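You operate a simulated robot arm through the tools that you are given. There is no shell and no other tool. Be economical: measure what you need, move in short steps, check, and stop when the job is done.

You run a simulated robot arm. Do the job below in one go: nothing can be reset, and whatever is moved stays where it is left.

Task
Dot both clamped blocks with the blue marker, then free both clamp levers.
Fine: stand the marker back in its tube; the blocks stay on the bed. Set down upright: what you pick out.

Only the result counts: the job must be done as asked and must still hold three seconds after the hand-in. Knocking over, shifting, dropping, spilling or breaking anything else fails it.

Robot
A 6-joint arm with a two-finger parallel gripper, fixed in place. Base frame: the origin is at the foot of the arm, x ahead of it, y to its left, z up; the work surface is at about z = 880. Units: mm, degrees, N and s.
With the tool pointing down near the work surface it reaches from about 240 to 640 mm from the base axis. Its first joint turns from -66.0 to 66.0 degrees. Payload 2.7 kg.
The TCP is the grasp point between the finger pads, 23 mm short of the fingertips. In the tool frame z runs along the fingers and y along their closing line. Largest opening 94 mm; finger width 38, thickness 10; the body of the gripper, 54 by 96 mm, starts 39 mm behind the TCP.
Orientation is that of the tool frame in the base frame, as a unit quaternion [w, x, y, z]. With the fingers straight down and closing along the base's y, the tool's x points along the base's -x, its y along +y and its z along -z.

Tools
- The arm moves only by the tool play_rows. Its argument "moves" is a list of rows, each an object of numbers (a shift or turn left out is 0, a gripper value left out holds the last): "tx", "ty", "tz": the shift along the base's x, y, z in mm; "wx", "wy", "wz": the turn, a rotation vector about the base's x, y, z in degrees; "claw": the finger opening in mm, from 0 to 94. In form: [{"tx": .., "ty": .., "tz": .., "wx": .., "wy": .., "wz": .., "claw": ..}, ...]. A call has 1 to 10 rows; each row shifts and turns the commanded pose from where the row before left it. Each row takes 0.2 s and may step no farther than 50 mm and 8.6 degrees from the row before; otherwise, or with a gripper value out of range, the whole call is refused. A pose out of reach is approached as far as the arm can. The call stops where the force on the tool passes 40 N (or 10 N more than at its start, if that is more) or the arm is blocked; 0.2 s more then pass. The fingers move at their own pace (about 45 mm/s each) and stop on an object; they squeeze with about 37 N. The grip force told is the motor's: it shows also when the fingers shut on nothing. Time passes only in rows, and 0.2 s behind the last, so rows that do not move let the fingers close. The reply holds the time, the measured pose of the TCP, the force on the tool along the base axes, the opening and the grip force, in the units named above and with some noise, with the torque about the TCP (base axes, N m) and any sound that the robot's microphone picked up.
- Cameras (640 x 400 px; columns grow to the right, rows downward): "scene" is fixed at [57.7, -413.8, 1418]; the picture's right is [0.81, -0.58, 0.00], its down [-0.29, -0.40, -0.87] and it looks along [0.51, 0.71, -0.49] (base axes); focal length 351 px, centre (320, 200). "wrist" rides on the gripper at [87, 16, -75] in the tool frame; the picture's right is [-0.18, 0.98, 0.00], its down [-0.58, -0.11, -0.81] and it looks along [-0.79, -0.15, 0.59] (tool axes); focal length 243 px, centre (320, 200). There is no depth. A picture from a camera that has moved, and an enlarged one, comes with that camera's place and axes in the base frame and with its lens. The place of the scene camera against the robot may be out by one fixed shift of up to 25 mm in any direction.
- get_image(camera): a new picture of that camera. No time passes.
- zoom(camera, box): a new picture of the part [left, top, right, bottom] of that camera's present view, enlarged. No time passes.
- hand_in(): hands the job in; it is judged then, once.

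Go step by step. Nothing tells you positions but the pictures and the camera data: compare them with the known pose of the tool, close in by small moves and look again before you grip or let go. The budget is 120 turns and 76 pictures, counting those below and the enlarged ones. Unless the task says otherwise, let go and move clear before handing in, and close with one line.

The tools are called after "Request:" as a command line: name --argument value ..., lists and objects as JSON in quotes. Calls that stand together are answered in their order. play_rows: Moves the arm, as the interface text tells. Its arguments: {"type":"object","properties":{"moves":{"type":"array"}},"required":["moves"]} The other tools are called the same way: get_image (camera) takes a picture; zoom (camera, box) takes an enlarged picture of a part of a camera's view; hand_in () hands the job in.

At the start:

```text
clock: 0.0
tool_pos: [374.2, -98.1, 1219.5]
tool_rot: [0.0, 0.001, 1.0, 0.0]
wrist_force: [0.4, -0.1, -0.3]
moment: [-0.04, -0.02, -0.04]
grip_width: 93.9
grasp_force: 0.1
```

scene: 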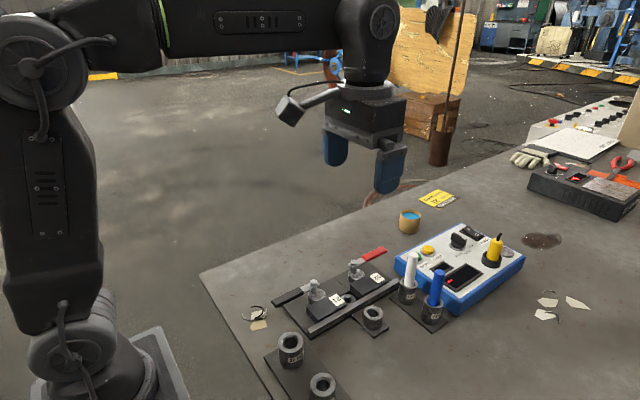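
wrist: 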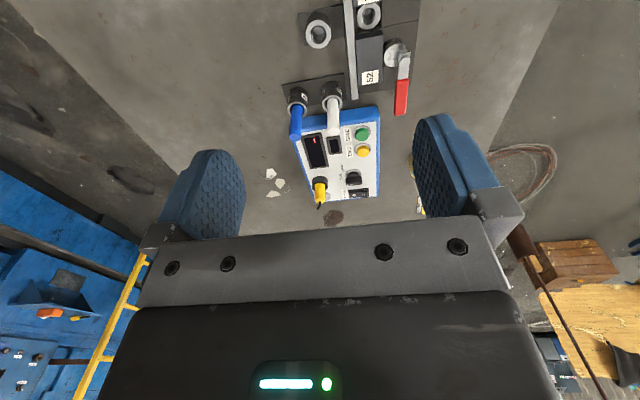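

I see a bed with two clamped blocks, a white and a blue marker in tubes, and a blue device. I'll zoom in for detail before moving.

Request:
zoom --camera "scene" --box '[230, 220, 480, 376]'

Request:
zoom --camera "wrist" --box '[240, 0, 460, 138]'

```text
2.56 times, centred on (355, 298) of scene
camera zoom: at [57.7, -413.8, 1418.0], right [0.81, -0.58, 0.0], down [-0.29, -0.4, -0.87], along [0.51, 0.71, -0.49], focal length 900 px, centre (230, -51)
```

zoom: 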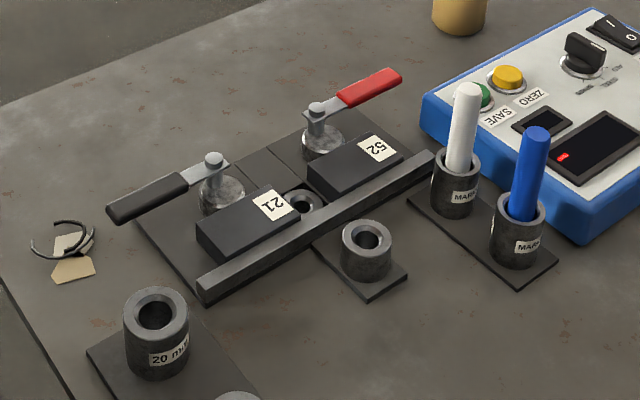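

```text
2.90 times, centred on (350, 69) of wrist
camera zoom: at [287.7, -82.2, 1294.8], right [0.19, 0.98, 0.0], down [0.58, -0.11, 0.81], along [0.79, -0.15, -0.59], focal length 703 px, centre (233, 580)
```

zoom: 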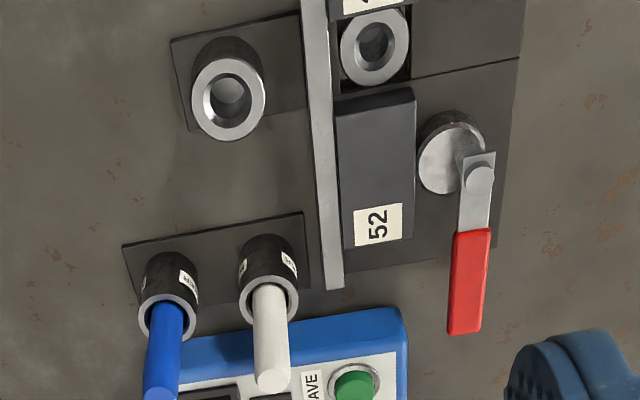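

The wrist camera puts the bed around x 380–480, y about -40, and the blue marker's tube near (514, -163). I'll back off and come down to see the whole bed from a second viewpoint.

Request:
play_rows --moves '[{"tx": -25, "ty": 10, "tz": -40}, {"tx": -25, "ty": 10, "tz": -40}, {"tx": -24, "ty": 10, "tz": -40}, {}]'

Request:
get_image --camera "wrist"

```text
clock: 1.0
tool_pos: [300.1, -70.1, 1099.3]
tool_rot: [0.0, 0.001, 1.0, 0.0]
wrist_force: [-0.7, 0.5, -0.3]
moment: [-0.01, 0.05, 0.03]
grip_width: 94.3
grasp_force: 0.1
```

```text
71 pictures are left
camera wrist: at [213.8, -52.8, 1174.2], right [0.19, 0.98, 0.0], down [0.58, -0.11, 0.81], along [0.79, -0.15, -0.59], focal length 243 px, centre (320, 200)
```

wrist: 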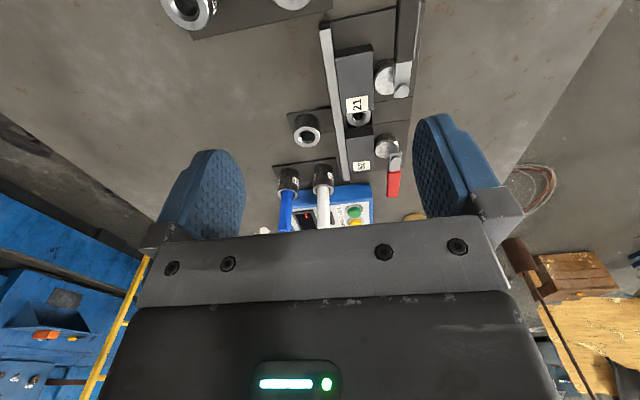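

Request:
zoom --camera "wrist" --box '[270, 0, 430, 100]'

Request:
zoom --camera "wrist" --box '[260, 95, 420, 195]'

```text
4.00 times, centred on (350, 50) of wrist
camera zoom: at [213.8, -52.8, 1174.2], right [0.19, 0.98, 0.0], down [0.58, -0.11, 0.81], along [0.79, -0.15, -0.59], focal length 970 px, centre (200, 800)
```

zoom: 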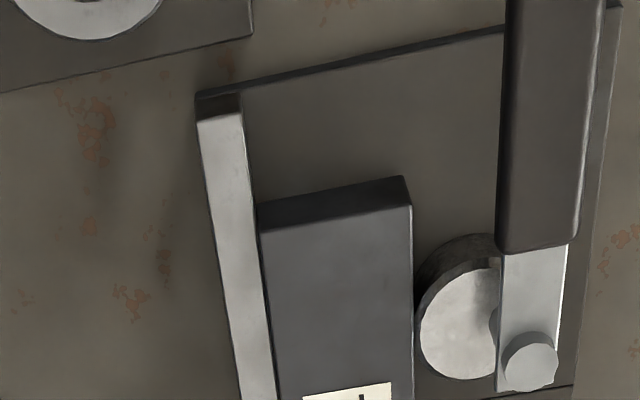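

```text
4.00 times, centred on (340, 145) of wrist
camera zoom: at [213.8, -52.8, 1174.2], right [0.19, 0.98, 0.0], down [0.58, -0.11, 0.81], along [0.79, -0.15, -0.59], focal length 970 px, centre (240, 420)
```

zoom: 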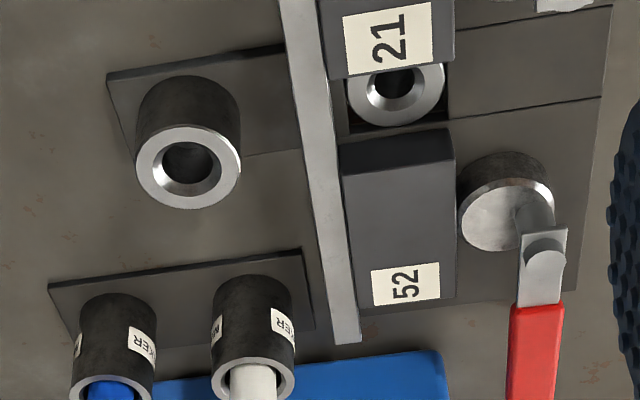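

From two views I get: lever posts at about (467,8,927) and (363,8,927), block tops at z≈912 centred near (467,-40) and (363,-40), and the blue tube rim at (516,-164,927) with the marker's top near z 1003. I'll move above the marker and turn the gripper so it closes along x, clear of the white marker.

Request:
play_rows --moves '[{"tx": 20, "ty": -9.4, "tz": -1, "wz": 8.5, "claw": 60}, {"tx": 20, "ty": -9.4, "tz": -1, "wz": 8.5}, {"tx": 20, "ty": -9.4, "tz": -1, "wz": 8.5}, {"tx": 20, "ty": -9.4, "tz": -1, "wz": 8.5}, {"tx": 20, "ty": -9.4, "tz": -1, "wz": 8.5}, {"tx": 20, "ty": -9.4, "tz": -1, "wz": 8.5}, {"tx": 20, "ty": -9.4, "tz": -1, "wz": 8.5}, {"tx": 20, "ty": -9.4, "tz": -1, "wz": 8.5}, {"tx": 20, "ty": -9.4, "tz": -1, "wz": 8.5}, {"tx": 20, "ty": -9.4, "tz": -1, "wz": 8.5}]'

Request:
play_rows --moves '[{"tx": 16, "wz": 5}, {}]'

Request:
get_image --camera "wrist"

Request:
get_image --camera "scene"

```text
clock: 3.2
tool_pos: [500.7, -163.3, 1089.0]
tool_rot: [0.001, -0.676, 0.737, 0.0]
wrist_force: [-0.9, -0.2, -0.1]
moment: [-0.03, 0.03, -0.02]
grip_width: 60.1
grasp_force: 0.1
```

```text
clock: 3.8
tool_pos: [517.0, -162.9, 1090.2]
tool_rot: [0.0, -0.707, 0.707, 0.0]
wrist_force: [0.0, -0.7, 0.2]
moment: [0.02, 0.04, -0.02]
grip_width: 59.9
grasp_force: 0.1
```

```text
68 pictures are left
camera wrist: at [500.7, -248.9, 1164.9], right [-0.98, 0.18, 0.0], down [0.11, 0.58, 0.81], along [0.15, 0.79, -0.59], focal length 243 px, centre (320, 200)
```

wrist: 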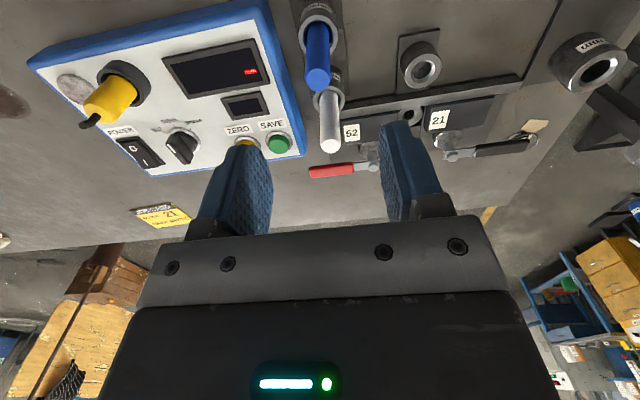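

```text
67 pictures are left
```

scene: 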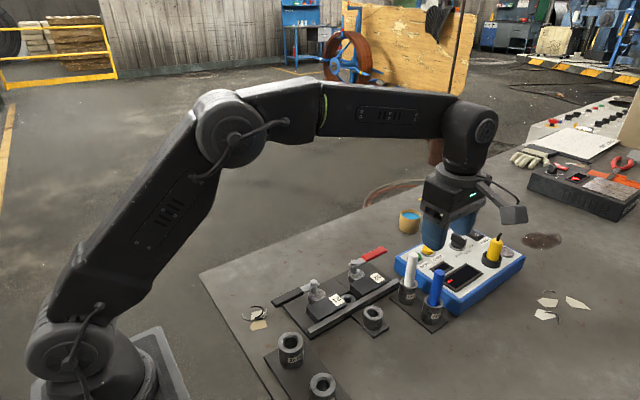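

Request:
zoom --camera "wrist" --box '[270, 0, 398, 80]'

Request:
zoom --camera "wrist" --box '[270, 60, 398, 180]'

```text
5.00 times, centred on (334, 40) of wrist
camera zoom: at [500.7, -248.9, 1164.9], right [-0.98, 0.18, 0.0], down [0.11, 0.58, 0.81], along [0.15, 0.79, -0.59], focal length 1213 px, centre (250, 1000)
```

zoom: 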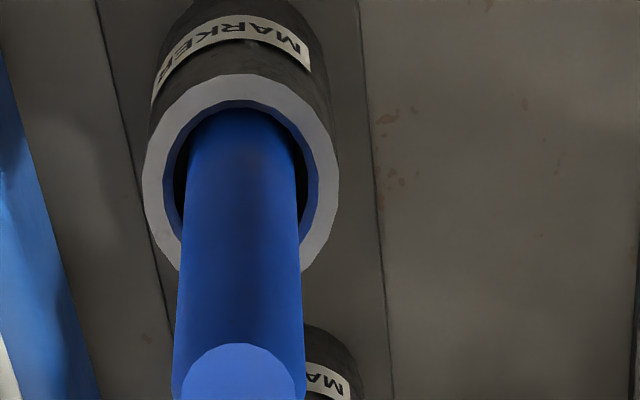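

```text
3.33 times, centred on (334, 120) of wrist
camera zoom: at [500.7, -248.9, 1164.9], right [-0.98, 0.18, 0.0], down [0.11, 0.58, 0.81], along [0.15, 0.79, -0.59], focal length 809 px, centre (273, 467)
```

zoom: 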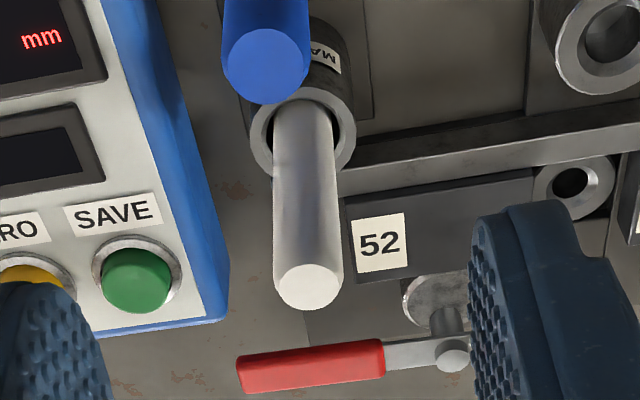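

The marker is about 17.5 mm thick at (518,-165), its top near z 1001. I'll descend with the fingers open 46 mm and check partway.

Request:
play_rows --moves '[{"tx": 1, "ty": -2, "tz": -40, "claw": 46}, {"tz": -30}, {"tz": -20}, {}]'

Request:
get_image --camera "wrist"

Request:
zoom --camera "scene" --box '[360, 180, 552, 300]'

```text
clock: 4.8
tool_pos: [516.5, -164.1, 998.8]
tool_rot: [0.0, -0.706, 0.708, -0.001]
wrist_force: [0.0, 0.3, -0.3]
moment: [0.04, -0.02, 0.0]
grip_width: 46.0
grasp_force: 0.0
```

```text
64 pictures are left
camera wrist: at [500.8, -251.5, 1074.2], right [-0.98, 0.19, 0.0], down [0.11, 0.58, 0.81], along [0.15, 0.79, -0.59], focal length 243 px, centre (320, 200)
```

wrist: 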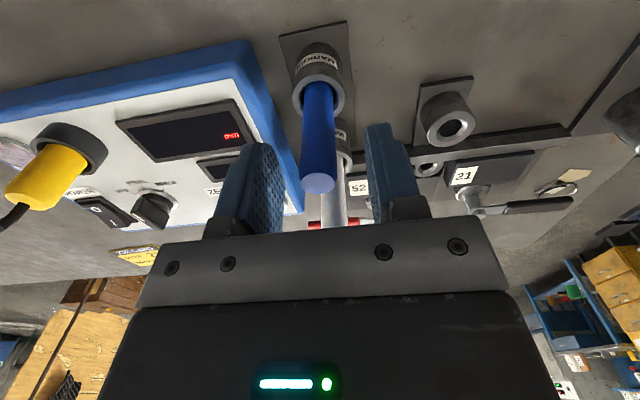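

```text
3.33 times, centred on (456, 240) of scene
camera zoom: at [57.7, -413.8, 1418.0], right [0.81, -0.58, 0.0], down [-0.29, -0.4, -0.87], along [0.51, 0.71, -0.49], focal length 1172 px, centre (-133, 67)
```

zoom: 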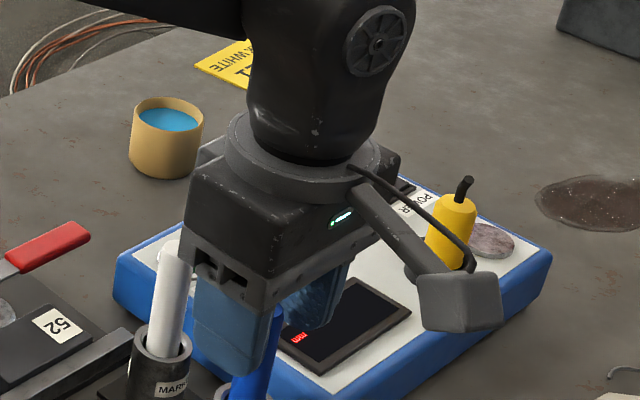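

The marker sits centred between the fingers. I'll lower to about z 969 and close.

Request:
play_rows --moves '[{"tx": 1, "ty": -2, "tz": -15}, {"tz": -15}, {}, {"claw": 10}, {}, {}, {}]'

Request:
get_image --camera "wrist"

```text
clock: 6.4
tool_pos: [518.1, -167.4, 968.6]
tool_rot: [0.001, -0.707, 0.707, 0.001]
wrist_force: [0.0, -0.6, -0.3]
moment: [-0.02, 0.01, 0.02]
grip_width: 17.5
grasp_force: 36.8
```

```text
62 pictures are left
camera wrist: at [501.8, -253.6, 1044.6], right [-0.98, 0.19, 0.0], down [0.11, 0.58, 0.81], along [0.15, 0.79, -0.59], focal length 243 px, centre (320, 200)
```

wrist: 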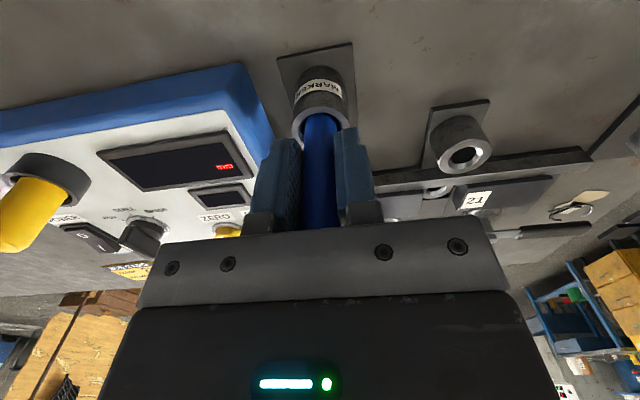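

It's gripped at 17.5 mm with the tool at (518.1,-167.4,968.6), which I'll use for the return. Now I'll lift straight up.

Request:
play_rows --moves '[{"tz": 15}, {"tz": 25}, {"tz": 35}, {"tz": 35}, {}]'

Request:
zoom --camera "scene" --box '[360, 140, 552, 330]'

Request:
get_image --camera "wrist"

```text
clock: 7.6
tool_pos: [517.4, -167.1, 1079.5]
tool_rot: [0.001, -0.706, 0.708, 0.0]
wrist_force: [0.0, -0.3, -0.1]
moment: [0.0, 0.0, 0.0]
grip_width: 17.4
grasp_force: 37.6
```

```text
2.11 times, centred on (456, 235) of scene
camera zoom: at [57.7, -413.8, 1418.0], right [0.81, -0.58, 0.0], down [-0.29, -0.4, -0.87], along [0.51, 0.71, -0.49], focal length 740 px, centre (34, 126)
```

zoom: 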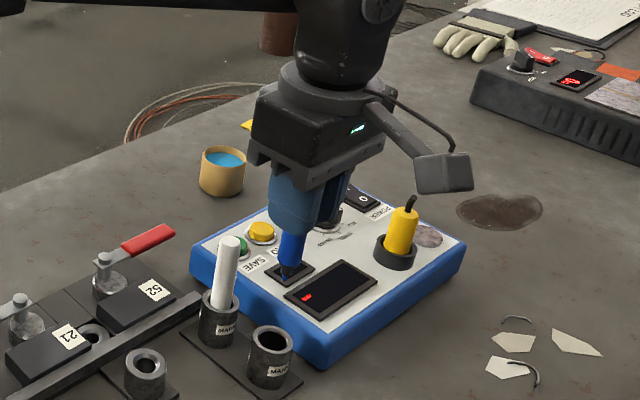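

```text
60 pictures are left
camera wrist: at [501.6, -252.3, 1154.8], right [-0.98, 0.19, 0.0], down [0.11, 0.58, 0.81], along [0.15, 0.79, -0.59], focal length 243 px, centre (320, 200)
```

wrist: 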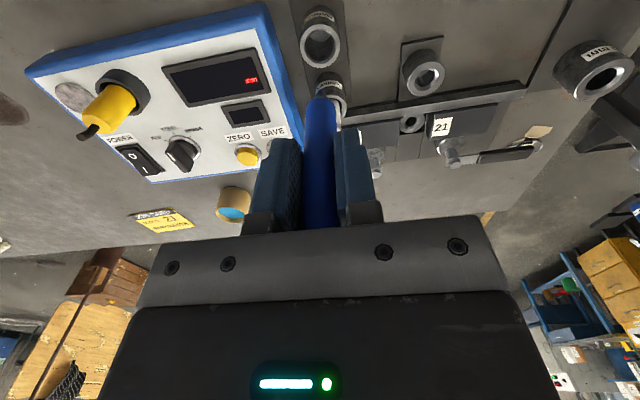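

Request:
zoom --camera "wrist" --box '[280, 70, 376, 130]'

Request:
zoom --camera "scene" --box '[420, 185, 484, 235]'

```text
6.67 times, centred on (328, 100) of wrist
camera zoom: at [501.6, -252.3, 1154.8], right [-0.98, 0.19, 0.0], down [0.11, 0.58, 0.81], along [0.15, 0.79, -0.59], focal length 1618 px, centre (267, 867)
```

zoom: 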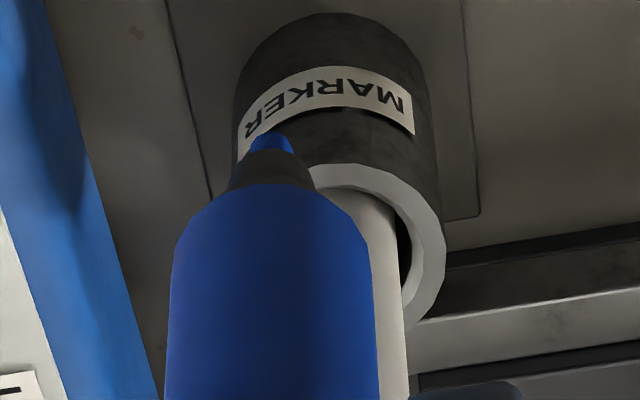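

```text
8.00 times, centred on (452, 210) of scene
camera zoom: at [57.7, -413.8, 1418.0], right [0.81, -0.58, 0.0], down [-0.29, -0.4, -0.87], along [0.51, 0.71, -0.49], focal length 2812 px, centre (-736, 120)
```

zoom: 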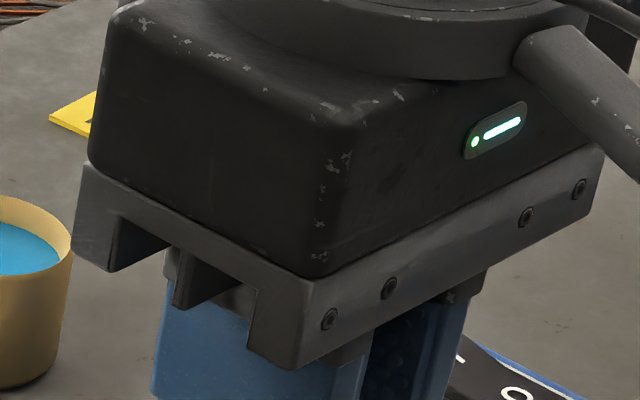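

The blue tip points down and is about 79 mm below the TCP, directly under it. Next I'll carry it above block 52 at about (463,-40).

Request:
play_rows --moves '[{"tz": 30}, {"tx": -12, "ty": 31}, {"tx": -14, "ty": 32}, {"tx": -14, "ty": 32}, {"tx": -14, "ty": 32}, {"tz": -30}, {"tz": -35}, {"tz": -25}, {}]'

Request:
get_image --camera "wrist"

Request:
zoom --camera "scene" --box '[300, 210, 460, 310]'

```text
clock: 9.6
tool_pos: [465.0, -40.8, 1019.3]
tool_rot: [0.0, -0.707, 0.708, 0.0]
wrist_force: [-0.1, 0.0, -1.1]
moment: [-0.03, -0.01, 0.0]
grip_width: 17.4
grasp_force: 36.4
```

```text
57 pictures are left
camera wrist: at [447.5, -126.5, 1094.8], right [-0.98, 0.19, 0.0], down [0.11, 0.58, 0.81], along [0.15, 0.79, -0.59], focal length 243 px, centre (320, 200)
```

wrist: 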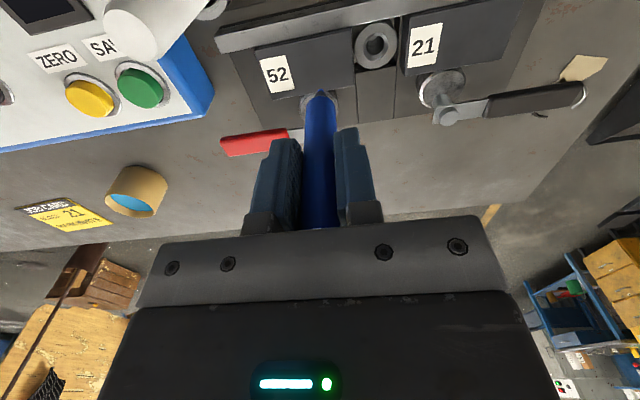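

```text
4.00 times, centred on (380, 260) of scene
camera zoom: at [57.7, -413.8, 1418.0], right [0.81, -0.58, 0.0], down [-0.29, -0.4, -0.87], along [0.51, 0.71, -0.49], focal length 1406 px, centre (80, -40)
```

zoom: 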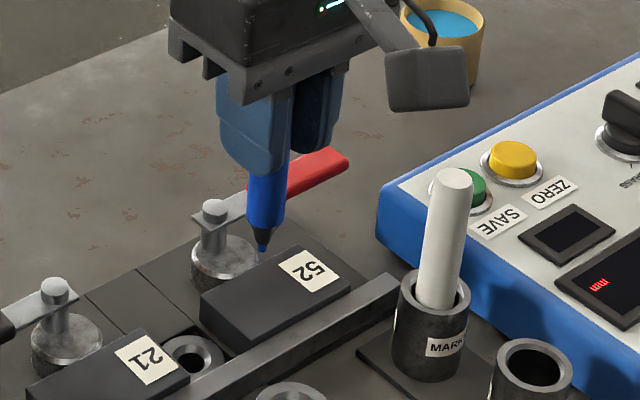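

The tip hangs about 25 mm over block 52. I'll lower it in steps and watch the force.

Request:
play_rows --moves '[{"tz": -12}, {"tz": -6}, {"tz": -2}, {"tz": -2}, {}]'

Request:
zoom --camera "wrist" --box '[240, 0, 400, 100]'

```text
clock: 10.8
tool_pos: [464.1, -38.8, 997.9]
tool_rot: [0.0, -0.707, 0.708, 0.0]
wrist_force: [0.6, 1.3, -0.1]
moment: [0.0, -0.02, -0.02]
grip_width: 17.4
grasp_force: 37.2
```

```text
4.00 times, centred on (320, 50) of wrist
camera zoom: at [447.9, -125.9, 1073.0], right [-0.98, 0.18, 0.0], down [0.11, 0.58, 0.81], along [0.15, 0.79, -0.59], focal length 970 px, centre (320, 800)
```

zoom: 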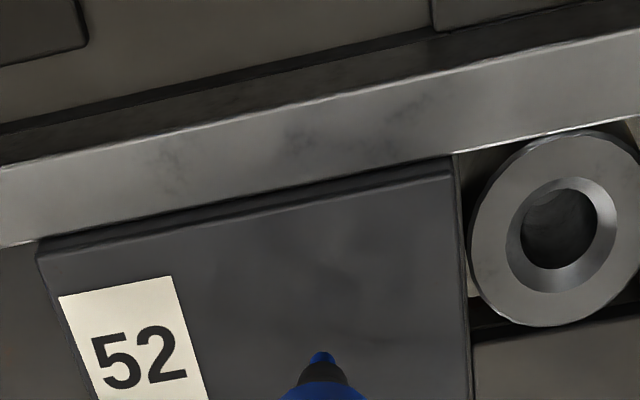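

Still no contact, so I'll continue in fine steps.

Request:
play_rows --moves '[{"tz": -1.5}, {"tz": -1.5}, {"tz": -1}, {}]'

```text
clock: 11.8
tool_pos: [464.5, -40.9, 992.3]
tool_rot: [0.001, -0.706, 0.708, -0.001]
wrist_force: [-0.1, 0.3, -0.9]
moment: [0.04, 0.02, -0.02]
grip_width: 17.7
grasp_force: 37.2
```

Request:
play_rows --moves '[{"tz": -1}, {"tz": -1}, {}]'

Request:
zoom --camera "scene" --box '[345, 250, 393, 280]'

```text
clock: 12.6
tool_pos: [462.7, -39.8, 991.4]
tool_rot: [-0.001, -0.706, 0.708, 0.0]
wrist_force: [0.4, -0.1, 0.6]
moment: [-0.01, 0.03, 0.0]
grip_width: 17.7
grasp_force: 36.8
```

```text
13.33 times, centred on (369, 265) of scene
camera zoom: at [57.7, -413.8, 1418.0], right [0.81, -0.58, 0.0], down [-0.29, -0.4, -0.87], along [0.51, 0.71, -0.49], focal length 4686 px, centre (-333, -667)
```

zoom: 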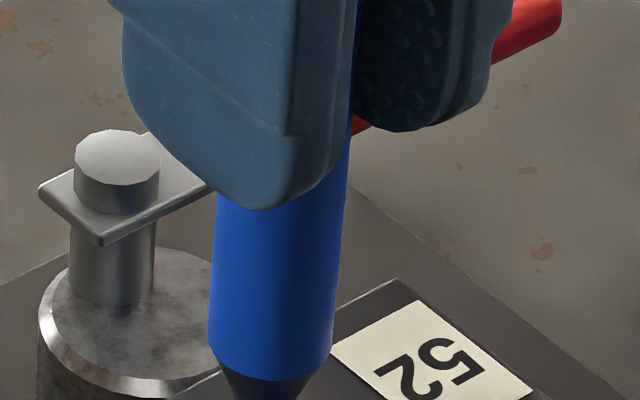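

Request:
play_rows --moves '[{"tz": -1}, {"tz": -1}, {}]'

Request:
zoom --camera "scene" --box '[345, 265, 393, 295]'

```text
clock: 13.4
tool_pos: [464.3, -41.1, 990.8]
tool_rot: [0.0, -0.707, 0.708, 0.0]
wrist_force: [-0.8, 0.4, 13.1]
moment: [0.03, -0.19, 0.03]
grip_width: 17.5
grasp_force: 36.2
```

```text
13.33 times, centred on (369, 280) of scene
camera zoom: at [57.4, -413.7, 1418.1], right [0.81, -0.58, 0.0], down [-0.29, -0.4, -0.87], along [0.51, 0.71, -0.49], focal length 4686 px, centre (-333, -867)
```

zoom: 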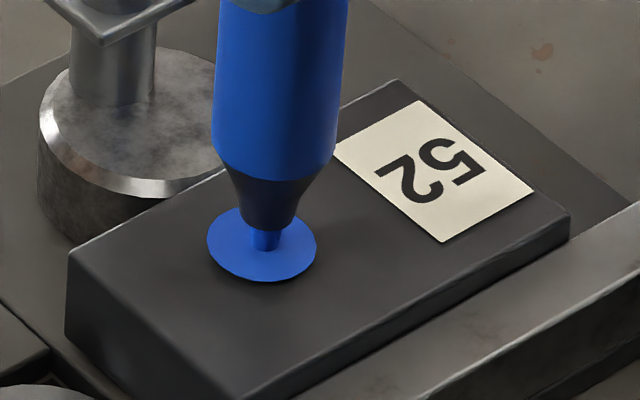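

A blue dot is on block 52 and contact registered at 13 N. I'll lift, shift 104 mm toward -x to block 21, and repeat.

Request:
play_rows --moves '[{"tz": 15}, {"tz": 20}, {"tx": -34}, {"tx": -35}, {"tx": -35}, {"tz": -20}, {"tz": -9}, {"tz": -2}, {}]'

Request:
zoom --camera "scene" --box '[290, 250, 410, 325]'

```text
clock: 15.4
tool_pos: [360.1, -40.0, 991.9]
tool_rot: [0.0, -0.707, 0.707, 0.0]
wrist_force: [0.4, 0.3, -0.8]
moment: [0.02, 0.03, 0.03]
grip_width: 17.4
grasp_force: 36.8
```

```text
5.33 times, centred on (350, 288) of scene
camera zoom: at [57.7, -413.8, 1418.0], right [0.81, -0.58, 0.0], down [-0.29, -0.4, -0.87], along [0.51, 0.71, -0.49], focal length 1874 px, centre (160, -267)
```

zoom: 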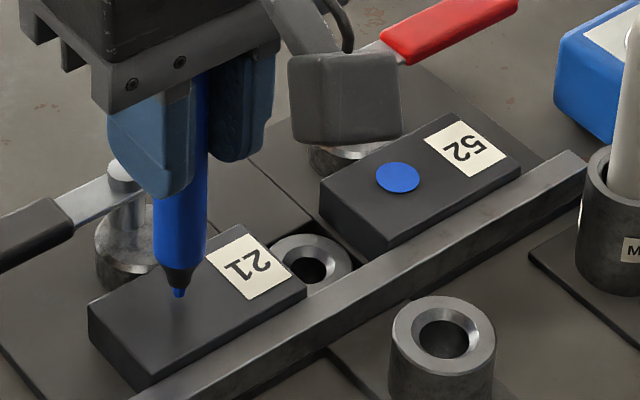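

Request:
play_rows --moves '[{"tz": -1}, {"tz": -1}, {}]'

```text
clock: 16.2
tool_pos: [360.6, -39.9, 992.0]
tool_rot: [-0.002, 0.707, -0.707, 0.001]
wrist_force: [-0.1, 0.3, 9.2]
moment: [0.01, -0.21, 0.02]
grip_width: 17.5
grasp_force: 36.9
```

Contact at 9 N. I'll lift clear and check both dots and how the marker sits in the grip.

Request:
play_rows --moves '[{"tz": 15}, {"tz": 35}, {"tz": 35}, {"tz": 35}, {}]'

Request:
zoom --camera "scene" --box '[270, 200, 430, 325]'

Request:
zoom --camera "wrist" --box '[280, 70, 376, 130]'

```text
clock: 17.4
tool_pos: [361.3, -40.8, 1112.6]
tool_rot: [0.0, -0.707, 0.707, 0.0]
wrist_force: [0.4, -0.1, -0.9]
moment: [0.02, -0.01, 0.01]
grip_width: 17.6
grasp_force: 37.1
```

```text
3.20 times, centred on (350, 262) of scene
camera zoom: at [57.7, -413.8, 1418.0], right [0.81, -0.58, 0.0], down [-0.29, -0.4, -0.87], along [0.51, 0.71, -0.49], focal length 1125 px, centre (224, 0)
```

zoom: 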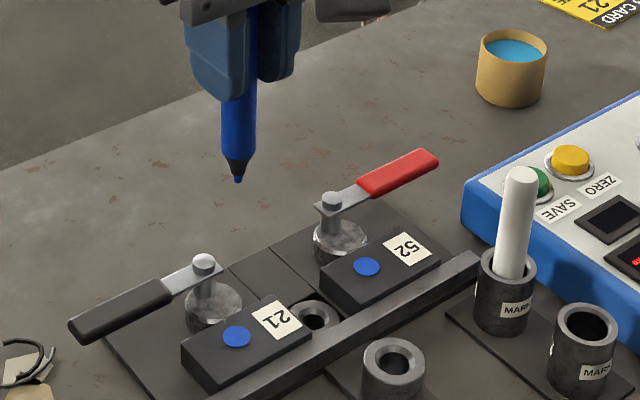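

```text
6.67 times, centred on (328, 100) of wrist
camera zoom: at [344.1, -126.5, 1187.3], right [-0.98, 0.19, 0.0], down [0.11, 0.58, 0.81], along [0.15, 0.79, -0.59], focal length 1618 px, centre (267, 867)
```

zoom: 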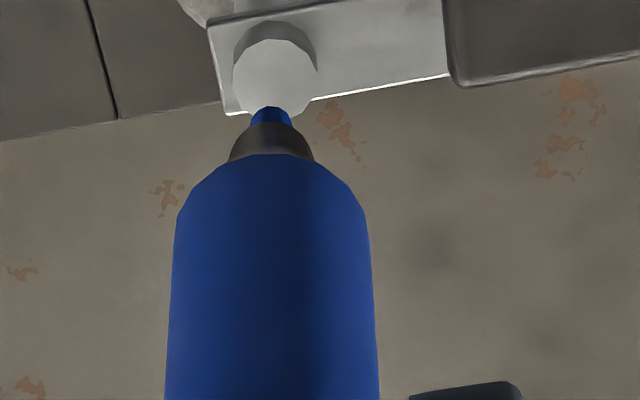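

Both blocks are dotted. I'll carry the marker back above its tube by reversing the same offsets.

Request:
play_rows --moves '[{"tx": 31.6, "ty": -25.4}, {"tx": 31.6, "ty": -25.4}, {"tx": 31.6, "ty": -25.4}, {"tx": 31.6, "ty": -25.4}, {"tx": 31.6, "ty": -25.4}, {"tz": -30}, {"tz": -20}, {}]'

Request:
zoom --camera "wrist" --box '[270, 0, 398, 120]'

Request:
zoom --camera "scene" --box '[390, 230, 486, 330]'

```text
clock: 19.2
tool_pos: [518.5, -167.2, 1059.5]
tool_rot: [0.001, -0.707, 0.708, 0.0]
wrist_force: [0.4, 0.1, -0.4]
moment: [-0.01, 0.02, -0.02]
grip_width: 17.7
grasp_force: 37.2
```

```text
3.33 times, centred on (334, 60) of wrist
camera zoom: at [501.9, -253.3, 1135.9], right [-0.98, 0.19, 0.0], down [0.11, 0.58, 0.81], along [0.15, 0.79, -0.59], focal length 809 px, centre (273, 667)
```

zoom: 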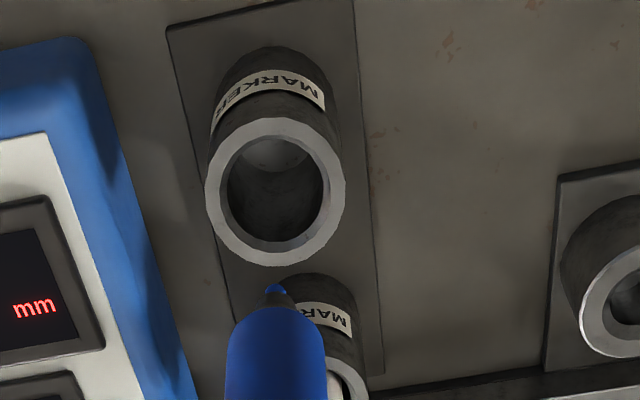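

```text
4.00 times, centred on (438, 280) of scene
camera zoom: at [57.7, -413.8, 1418.0], right [0.81, -0.58, 0.0], down [-0.29, -0.4, -0.87], along [0.51, 0.71, -0.49], focal length 1406 px, centre (-152, -120)
```

zoom: 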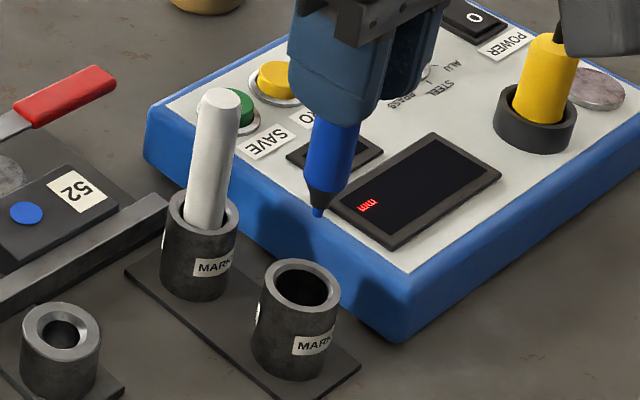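

The marker has slid about 5 mm lower in the grip but is still vertical and over its tube. I'll lower it to the rim and check before inserting.

Request:
play_rows --moves '[{"tz": -20}, {"tz": -15}, {"tz": -10}, {"tz": -5}, {"tz": -5}, {}]'

Request:
zoom --camera "wrist" --box '[270, 30, 366, 110]'

Request:
zoom --camera "scene" --box '[400, 260, 464, 320]'

```text
clock: 20.6
tool_pos: [517.8, -168.3, 1005.8]
tool_rot: [0.0, -0.706, 0.708, 0.0]
wrist_force: [0.0, -0.4, 0.2]
moment: [0.04, 0.0, -0.01]
grip_width: 17.7
grasp_force: 37.1
```

```text
5.00 times, centred on (318, 70) of wrist
camera zoom: at [501.6, -253.4, 1081.4], right [-0.98, 0.19, 0.0], down [0.11, 0.58, 0.81], along [0.15, 0.79, -0.59], focal length 1213 px, centre (330, 850)
```

zoom: 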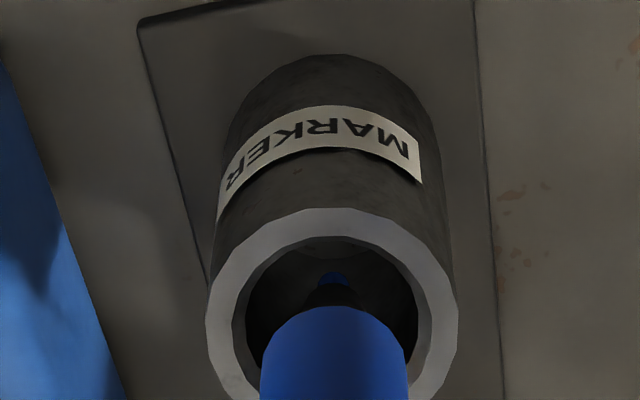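

```text
6.67 times, centred on (432, 290) of scene
camera zoom: at [57.7, -413.8, 1418.0], right [0.81, -0.58, 0.0], down [-0.29, -0.4, -0.87], along [0.51, 0.71, -0.49], focal length 2343 px, centre (-427, -400)
```

zoom: 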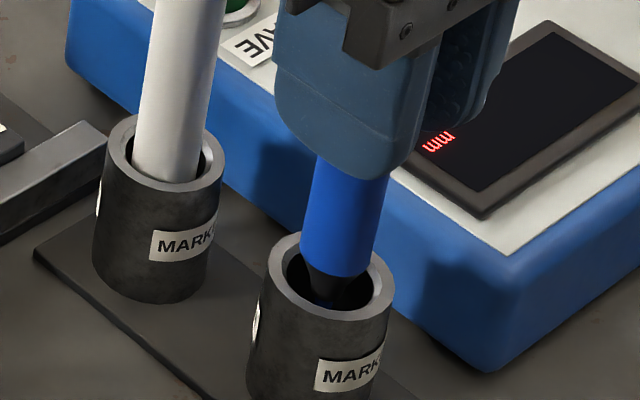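

The tip is inside the rim and centred. I'll lower gently while watching the force.

Request:
play_rows --moves '[{"tz": -6}, {"tz": -6}, {"tz": -6}, {"tz": -4}, {}]'

```text
clock: 21.8
tool_pos: [517.5, -167.0, 984.2]
tool_rot: [0.0, -0.707, 0.707, 0.001]
wrist_force: [-0.2, 0.5, -1.3]
moment: [0.03, 0.01, 0.0]
grip_width: 17.5
grasp_force: 37.1
```

Request:
play_rows --moves '[{"tz": -3}, {"tz": -3}, {"tz": -1.5}, {}]'

Request:
play_rows --moves '[{"tz": -1.5}, {}]'

```text
clock: 22.8
tool_pos: [519.1, -167.1, 978.2]
tool_rot: [0.001, -0.707, 0.707, -0.002]
wrist_force: [-1.3, 0.4, 12.7]
moment: [0.06, 0.26, 0.02]
grip_width: 17.6
grasp_force: 36.8
```

```text
clock: 23.4
tool_pos: [519.0, -168.1, 977.5]
tool_rot: [-0.001, 0.707, -0.707, 0.003]
wrist_force: [-1.3, 0.6, 26.4]
moment: [0.12, -0.26, -0.04]
grip_width: 17.7
grasp_force: 36.8
```

Contact comes around the height expected for the tube floor. I'll back off slightly and look before letting go.

Request:
play_rows --moves '[{"tz": 1.5}, {}]'

Request:
zoom --camera "scene" --box '[390, 230, 486, 330]'

Request:
zoom --camera "wrist" --box '[260, 60, 388, 140]'

```text
clock: 24.0
tool_pos: [518.5, -167.3, 977.0]
tool_rot: [0.002, -0.707, 0.707, -0.001]
wrist_force: [5.0, -2.6, 17.1]
moment: [-0.19, -0.44, -0.03]
grip_width: 17.4
grasp_force: 37.1
```

```text
4.00 times, centred on (438, 280) of scene
camera zoom: at [57.5, -413.8, 1418.0], right [0.81, -0.58, 0.0], down [-0.29, -0.4, -0.87], along [0.51, 0.71, -0.49], focal length 1406 px, centre (-152, -120)
```

zoom: 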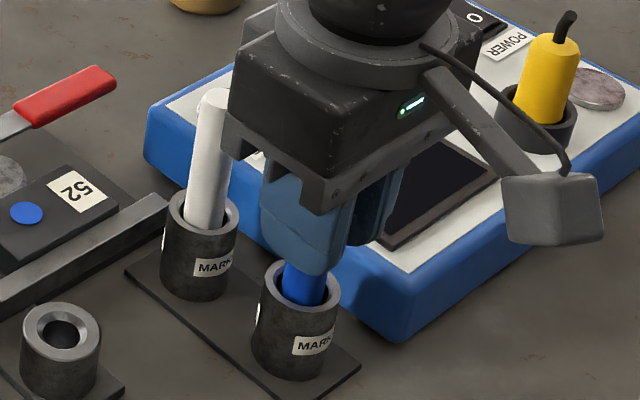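

```text
5.00 times, centred on (324, 100) of wrist
camera zoom: at [502.2, -253.2, 1052.9], right [-0.98, 0.19, 0.0], down [0.11, 0.58, 0.81], along [0.15, 0.79, -0.59], focal length 1213 px, centre (300, 700)
```

zoom: 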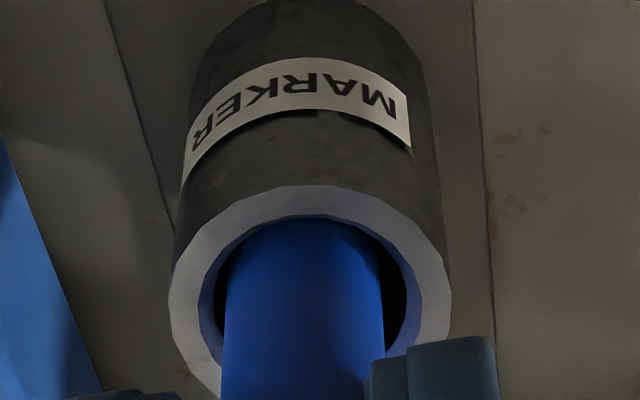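

The marker is seated in its tube. I'll open to 46 mm and rise straight up.

Request:
play_rows --moves '[{"claw": 30}, {"claw": 46}, {}, {"tz": 20}, {"tz": 35}, {"tz": 40}, {"tz": 20}, {}]'

Request:
zoom --camera "scene" --box '[390, 230, 486, 330]'

```text
clock: 25.8
tool_pos: [519.6, -168.2, 1092.2]
tool_rot: [-0.001, -0.706, 0.708, 0.0]
wrist_force: [-0.2, -0.2, 0.2]
moment: [0.0, -0.01, 0.02]
grip_width: 46.0
grasp_force: 0.1
```

```text
4.00 times, centred on (438, 280) of scene
camera zoom: at [57.7, -413.8, 1418.0], right [0.81, -0.58, 0.0], down [-0.29, -0.4, -0.87], along [0.51, 0.71, -0.49], focal length 1406 px, centre (-152, -120)
```

zoom: 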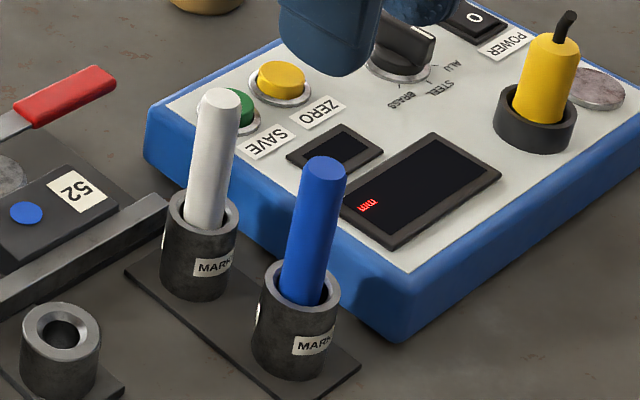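

The marker stands in its tube. Next I'll turn the gripper back to close along y and hover over the red lever's handle, around (520,8).

Request:
play_rows --moves '[{"ty": 17, "wz": -8.5}, {"ty": 17, "wz": -8.5}, {"ty": 17, "wz": -8.5}, {"ty": 17, "wz": -8.5}, {"ty": 17, "wz": -8.5}, {"ty": 17, "wz": -8.5}, {"ty": 17, "wz": -8.5}, {"ty": 17, "wz": -8.5}, {"ty": 17, "wz": -8.5}, {"ty": 17, "wz": -8.5}]'

Request:
play_rows --moves '[{"ty": 5, "tz": -40, "wz": -5}, {"tz": -40}, {}]'

Request:
get_image --camera "wrist"

Request:
zoom --camera "scene" --box '[300, 180, 460, 300]'

```text
clock: 28.0
tool_pos: [517.8, 2.6, 1092.5]
tool_rot: [0.0, -0.041, 0.999, 0.0]
wrist_force: [-0.2, 0.1, 0.3]
moment: [0.0, 0.01, 0.0]
grip_width: 45.9
grasp_force: 0.0
```

```text
clock: 28.8
tool_pos: [516.2, 8.2, 1011.6]
tool_rot: [0.001, 0.0, 1.0, 0.0]
wrist_force: [0.3, 0.4, 0.2]
moment: [-0.03, 0.01, 0.0]
grip_width: 46.2
grasp_force: 0.1
```

```text
42 pictures are left
camera wrist: at [431.0, 24.9, 1087.3], right [0.19, 0.98, 0.0], down [0.58, -0.11, 0.81], along [0.79, -0.15, -0.59], focal length 243 px, centre (320, 200)
```

wrist: 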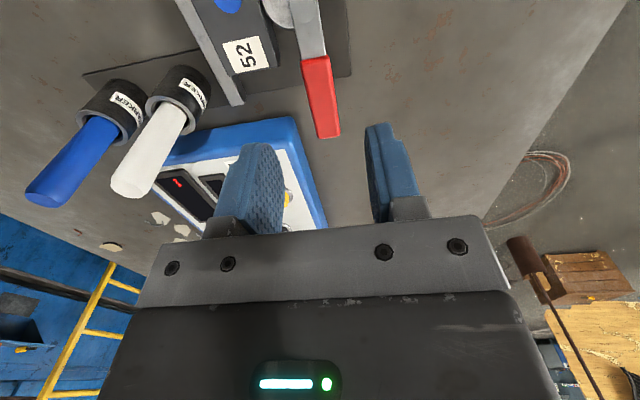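

```text
3.33 times, centred on (380, 240) of scene
camera zoom: at [57.7, -413.8, 1418.0], right [0.81, -0.58, 0.0], down [-0.29, -0.4, -0.87], along [0.51, 0.71, -0.49], focal length 1172 px, centre (120, 67)
```

zoom: 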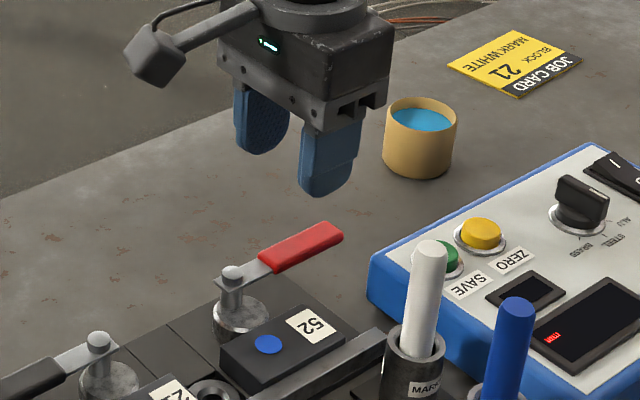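

A job card on the bench reads "MARK WHITE, BLOCK 21". It isn't part of your instructions, so I'm sticking with the blue dots as you asked. The red handle's middle is about (527,8); I'll line up over it and go lower.

Request:
play_rows --moves '[{"tx": 8, "claw": 36}, {"tz": -30}, {"tz": -24}, {}]'

Request:
get_image --camera "wrist"

Request:
zoom --camera "scene" --box '[320, 200, 448, 280]'

```text
clock: 29.8
tool_pos: [526.3, 8.0, 957.5]
tool_rot: [0.0, 0.001, 1.0, 0.0]
wrist_force: [0.6, 0.8, -0.6]
moment: [-0.01, 0.03, 0.02]
grip_width: 35.9
grasp_force: 0.0
```

```text
40 pictures are left
camera wrist: at [439.5, 24.8, 1033.0], right [0.18, 0.98, 0.0], down [0.58, -0.11, 0.81], along [0.79, -0.15, -0.59], focal length 243 px, centre (320, 200)
```

wrist: 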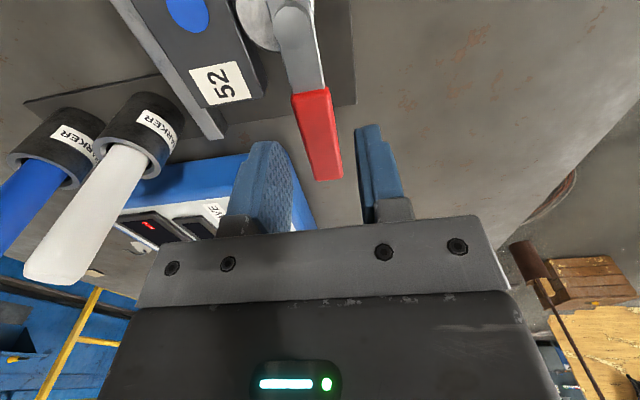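

```text
5.00 times, centred on (384, 240) of scene
camera zoom: at [57.7, -413.8, 1418.0], right [0.81, -0.58, 0.0], down [-0.29, -0.4, -0.87], along [0.51, 0.71, -0.49], focal length 1757 px, centre (0, 0)
```

zoom: 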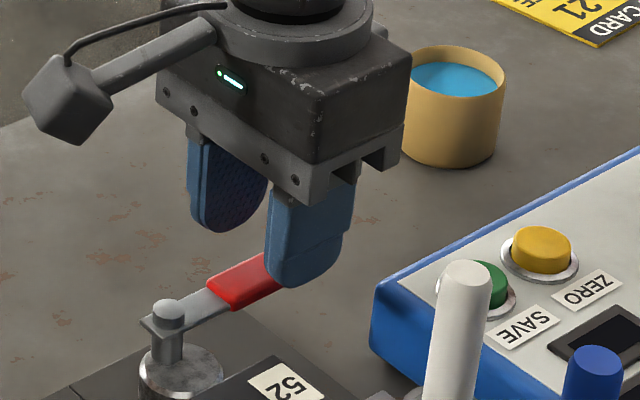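

The red handle lies between the fingers and the surroundings are clear. I'll lower to about z 931 and grip it.

Request:
play_rows --moves '[{"tz": -14}, {"tz": -12}, {}, {"claw": 8}, {}, {}]'

Request:
zoom --camera "scene" --box '[320, 200, 448, 280]'

```text
clock: 31.2
tool_pos: [526.3, 6.6, 931.5]
tool_rot: [0.0, 0.001, 1.0, -0.001]
wrist_force: [-1.6, -1.2, -1.2]
moment: [-0.03, -0.51, 0.04]
grip_width: 20.0
grasp_force: 45.4
```

```text
5.00 times, centred on (384, 240) of scene
camera zoom: at [57.6, -413.8, 1418.0], right [0.81, -0.58, 0.0], down [-0.29, -0.4, -0.87], along [0.51, 0.71, -0.49], focal length 1757 px, centre (0, 0)
```

zoom: 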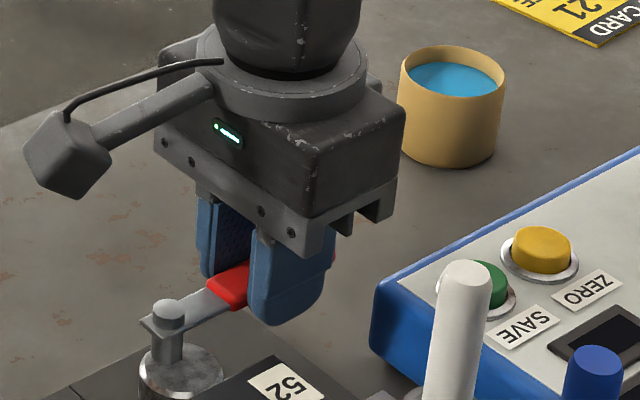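

It's gripped, with width 20 mm. I'll test a small counter-clockwise swing about the post and watch the force.

Request:
play_rows --moves '[{"tx": -0.1, "ty": 3.1, "wz": 3}, {"tx": -0.2, "ty": 3.1, "wz": 3}, {}]'

```text
clock: 32.0
tool_pos: [525.6, 12.6, 933.3]
tool_rot: [0.0, -0.053, 0.999, -0.001]
wrist_force: [-5.1, -8.5, 2.1]
moment: [0.05, -0.46, 0.15]
grip_width: 19.6
grasp_force: 44.3
```

The lever follows with modest resistance, so I'll keep turning it along the arc.

Request:
play_rows --moves '[{"tx": -1.2, "ty": 7.1, "wz": 7}, {"tx": -2.1, "ty": 6.9, "wz": 7}, {"tx": -2.8, "ty": 6.6, "wz": 7}, {"tx": -3.7, "ty": 6.2, "wz": 7}, {}]'

Request:
zoom --camera "scene" --box '[300, 200, 460, 320]'

```text
clock: 33.2
tool_pos: [516.4, 37.5, 930.9]
tool_rot: [0.0, -0.293, 0.956, -0.002]
wrist_force: [7.6, -29.4, -7.3]
moment: [0.39, -0.65, 1.56]
grip_width: 19.7
grasp_force: 45.5
```

```text
3.33 times, centred on (380, 260) of scene
camera zoom: at [58.0, -414.6, 1417.8], right [0.81, -0.58, 0.0], down [-0.29, -0.4, -0.87], along [0.51, 0.71, -0.49], focal length 1172 px, centre (120, 0)
```

zoom: 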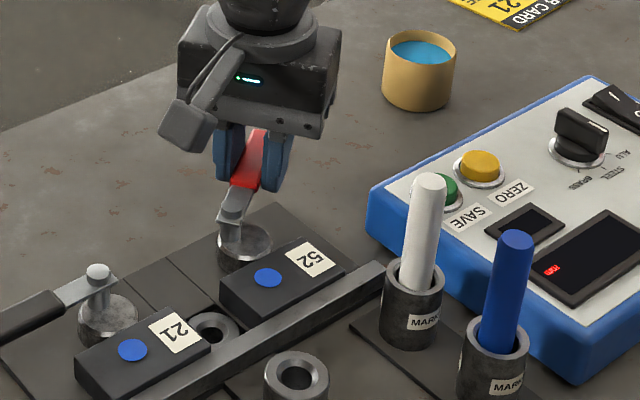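

Resistance rose to about 29 N, so I'll look closely before pushing further.

Request:
zoom --camera "scene" --box '[340, 235, 404, 290]'

Request:
get_image --camera "wrist"

```text
7.27 times, centred on (372, 262) of scene
camera zoom: at [58.0, -414.6, 1417.8], right [0.81, -0.58, 0.0], down [-0.29, -0.4, -0.87], along [0.51, 0.71, -0.49], focal length 2556 px, centre (-58, -254)
```

zoom: 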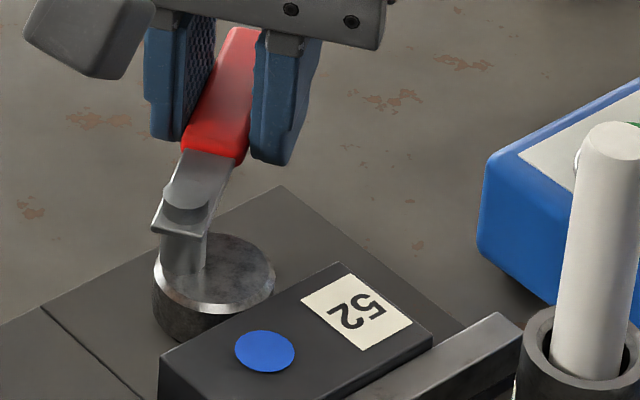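

```text
35 pictures are left
camera wrist: at [435.7, 3.6, 1007.5], right [-0.4, 0.92, 0.0], down [0.54, 0.24, 0.81], along [0.74, 0.32, -0.59], focal length 243 px, centre (320, 200)
```

wrist: 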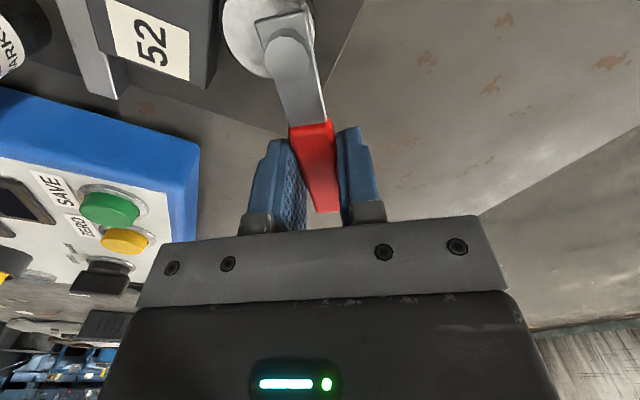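

The post is staying put as the pivot and the cam is rolling away from the block. I'll step a little further to tell friction from a hard stop.

Request:
play_rows --moves '[{}, {"tx": -1.2, "ty": 1.9, "wz": 2}, {}]'

```text
clock: 34.0
tool_pos: [515.9, 39.2, 931.6]
tool_rot: [0.0, -0.309, 0.951, -0.001]
wrist_force: [10.8, -32.2, -8.9]
moment: [0.39, -0.66, 1.73]
grip_width: 19.9
grasp_force: 45.3
```

The force and torque nearly cancel about the post, so the lever turns freely and my arc is just about 3 mm off. I'll correct the offset.

Request:
play_rows --moves '[{"tx": 1, "ty": -2.8}, {}]'

```text
clock: 34.6
tool_pos: [515.6, 39.3, 931.6]
tool_rot: [-0.001, -0.309, 0.951, 0.0]
wrist_force: [3.7, -19.9, -4.6]
moment: [-0.21, -0.05, 0.99]
grip_width: 19.6
grasp_force: 44.9
```

Request:
play_rows --moves '[{"tx": 0.5, "ty": -3.5}, {}]'

```text
clock: 35.2
tool_pos: [515.1, 37.6, 933.0]
tool_rot: [0.0, -0.308, 0.951, 0.002]
wrist_force: [-1.6, 5.3, 3.6]
moment: [-0.78, 1.22, -0.36]
grip_width: 19.6
grasp_force: 45.0
```

Request:
play_rows --moves '[{"tx": -4.4, "ty": 5.5, "wz": 7}, {"tx": -5.1, "ty": 4.9, "wz": 7}, {}]'

```text
clock: 36.0
tool_pos: [507.1, 48.7, 931.9]
tool_rot: [0.002, -0.423, 0.906, 0.001]
wrist_force: [-6.6, 15.1, 4.0]
moment: [0.44, -0.02, -0.78]
grip_width: 19.9
grasp_force: 45.2
```

Request:
play_rows --moves '[{"tx": -1, "ty": 2.2}, {"tx": -5.7, "ty": 4.3, "wz": 7}, {"tx": -6.1, "ty": 3.5, "wz": 7}, {}]'

```text
clock: 37.0
tool_pos: [495.1, 55.2, 931.3]
tool_rot: [0.001, -0.531, 0.847, -0.001]
wrist_force: [11.3, -6.6, -2.2]
moment: [1.13, -0.4, 0.66]
grip_width: 19.2
grasp_force: 44.8
```

Request:
play_rows --moves '[{"tx": 1.3, "ty": -0.8}, {"tx": -6.5, "ty": 2.8, "wz": 7}, {"tx": -6.8, "ty": 1.9, "wz": 7}, {}]'

Request:
zoom --camera "scene" --box '[300, 200, 428, 300]'

```text
clock: 38.0
tool_pos: [483.6, 59.9, 931.3]
tool_rot: [0.0, -0.631, 0.776, -0.001]
wrist_force: [19.2, -9.9, -1.6]
moment: [-0.12, -0.04, 1.2]
grip_width: 19.8
grasp_force: 45.1
```

```text
4.00 times, centred on (364, 250) of scene
camera zoom: at [58.2, -414.0, 1417.9], right [0.81, -0.58, 0.0], down [-0.29, -0.4, -0.87], along [0.51, 0.71, -0.49], focal length 1406 px, centre (144, 0)
```

zoom: 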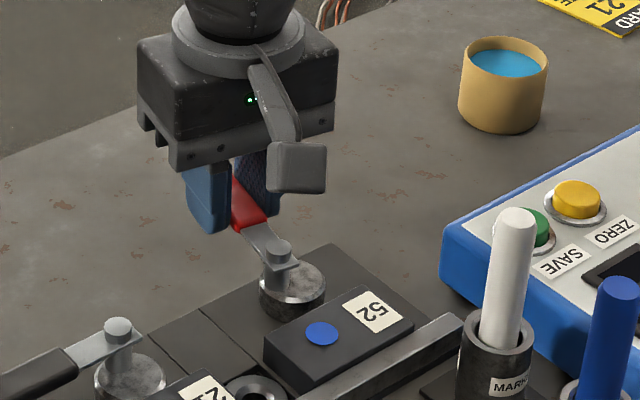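

The lever is at about 78° and the cam has clearly left block 52. I'll finish to about 90°.

Request:
play_rows --moves '[{"tx": 2.4, "ty": -1.2}, {"tx": -7, "ty": 1, "wz": 7}, {"tx": -5, "ty": 0.2, "wz": 5}, {}]'

```text
clock: 39.0
tool_pos: [471.2, 62.4, 931.5]
tool_rot: [0.0, -0.707, 0.707, 0.001]
wrist_force: [4.3, 0.4, 11.5]
moment: [-0.71, 0.06, 0.16]
grip_width: 20.1
grasp_force: 45.0
```

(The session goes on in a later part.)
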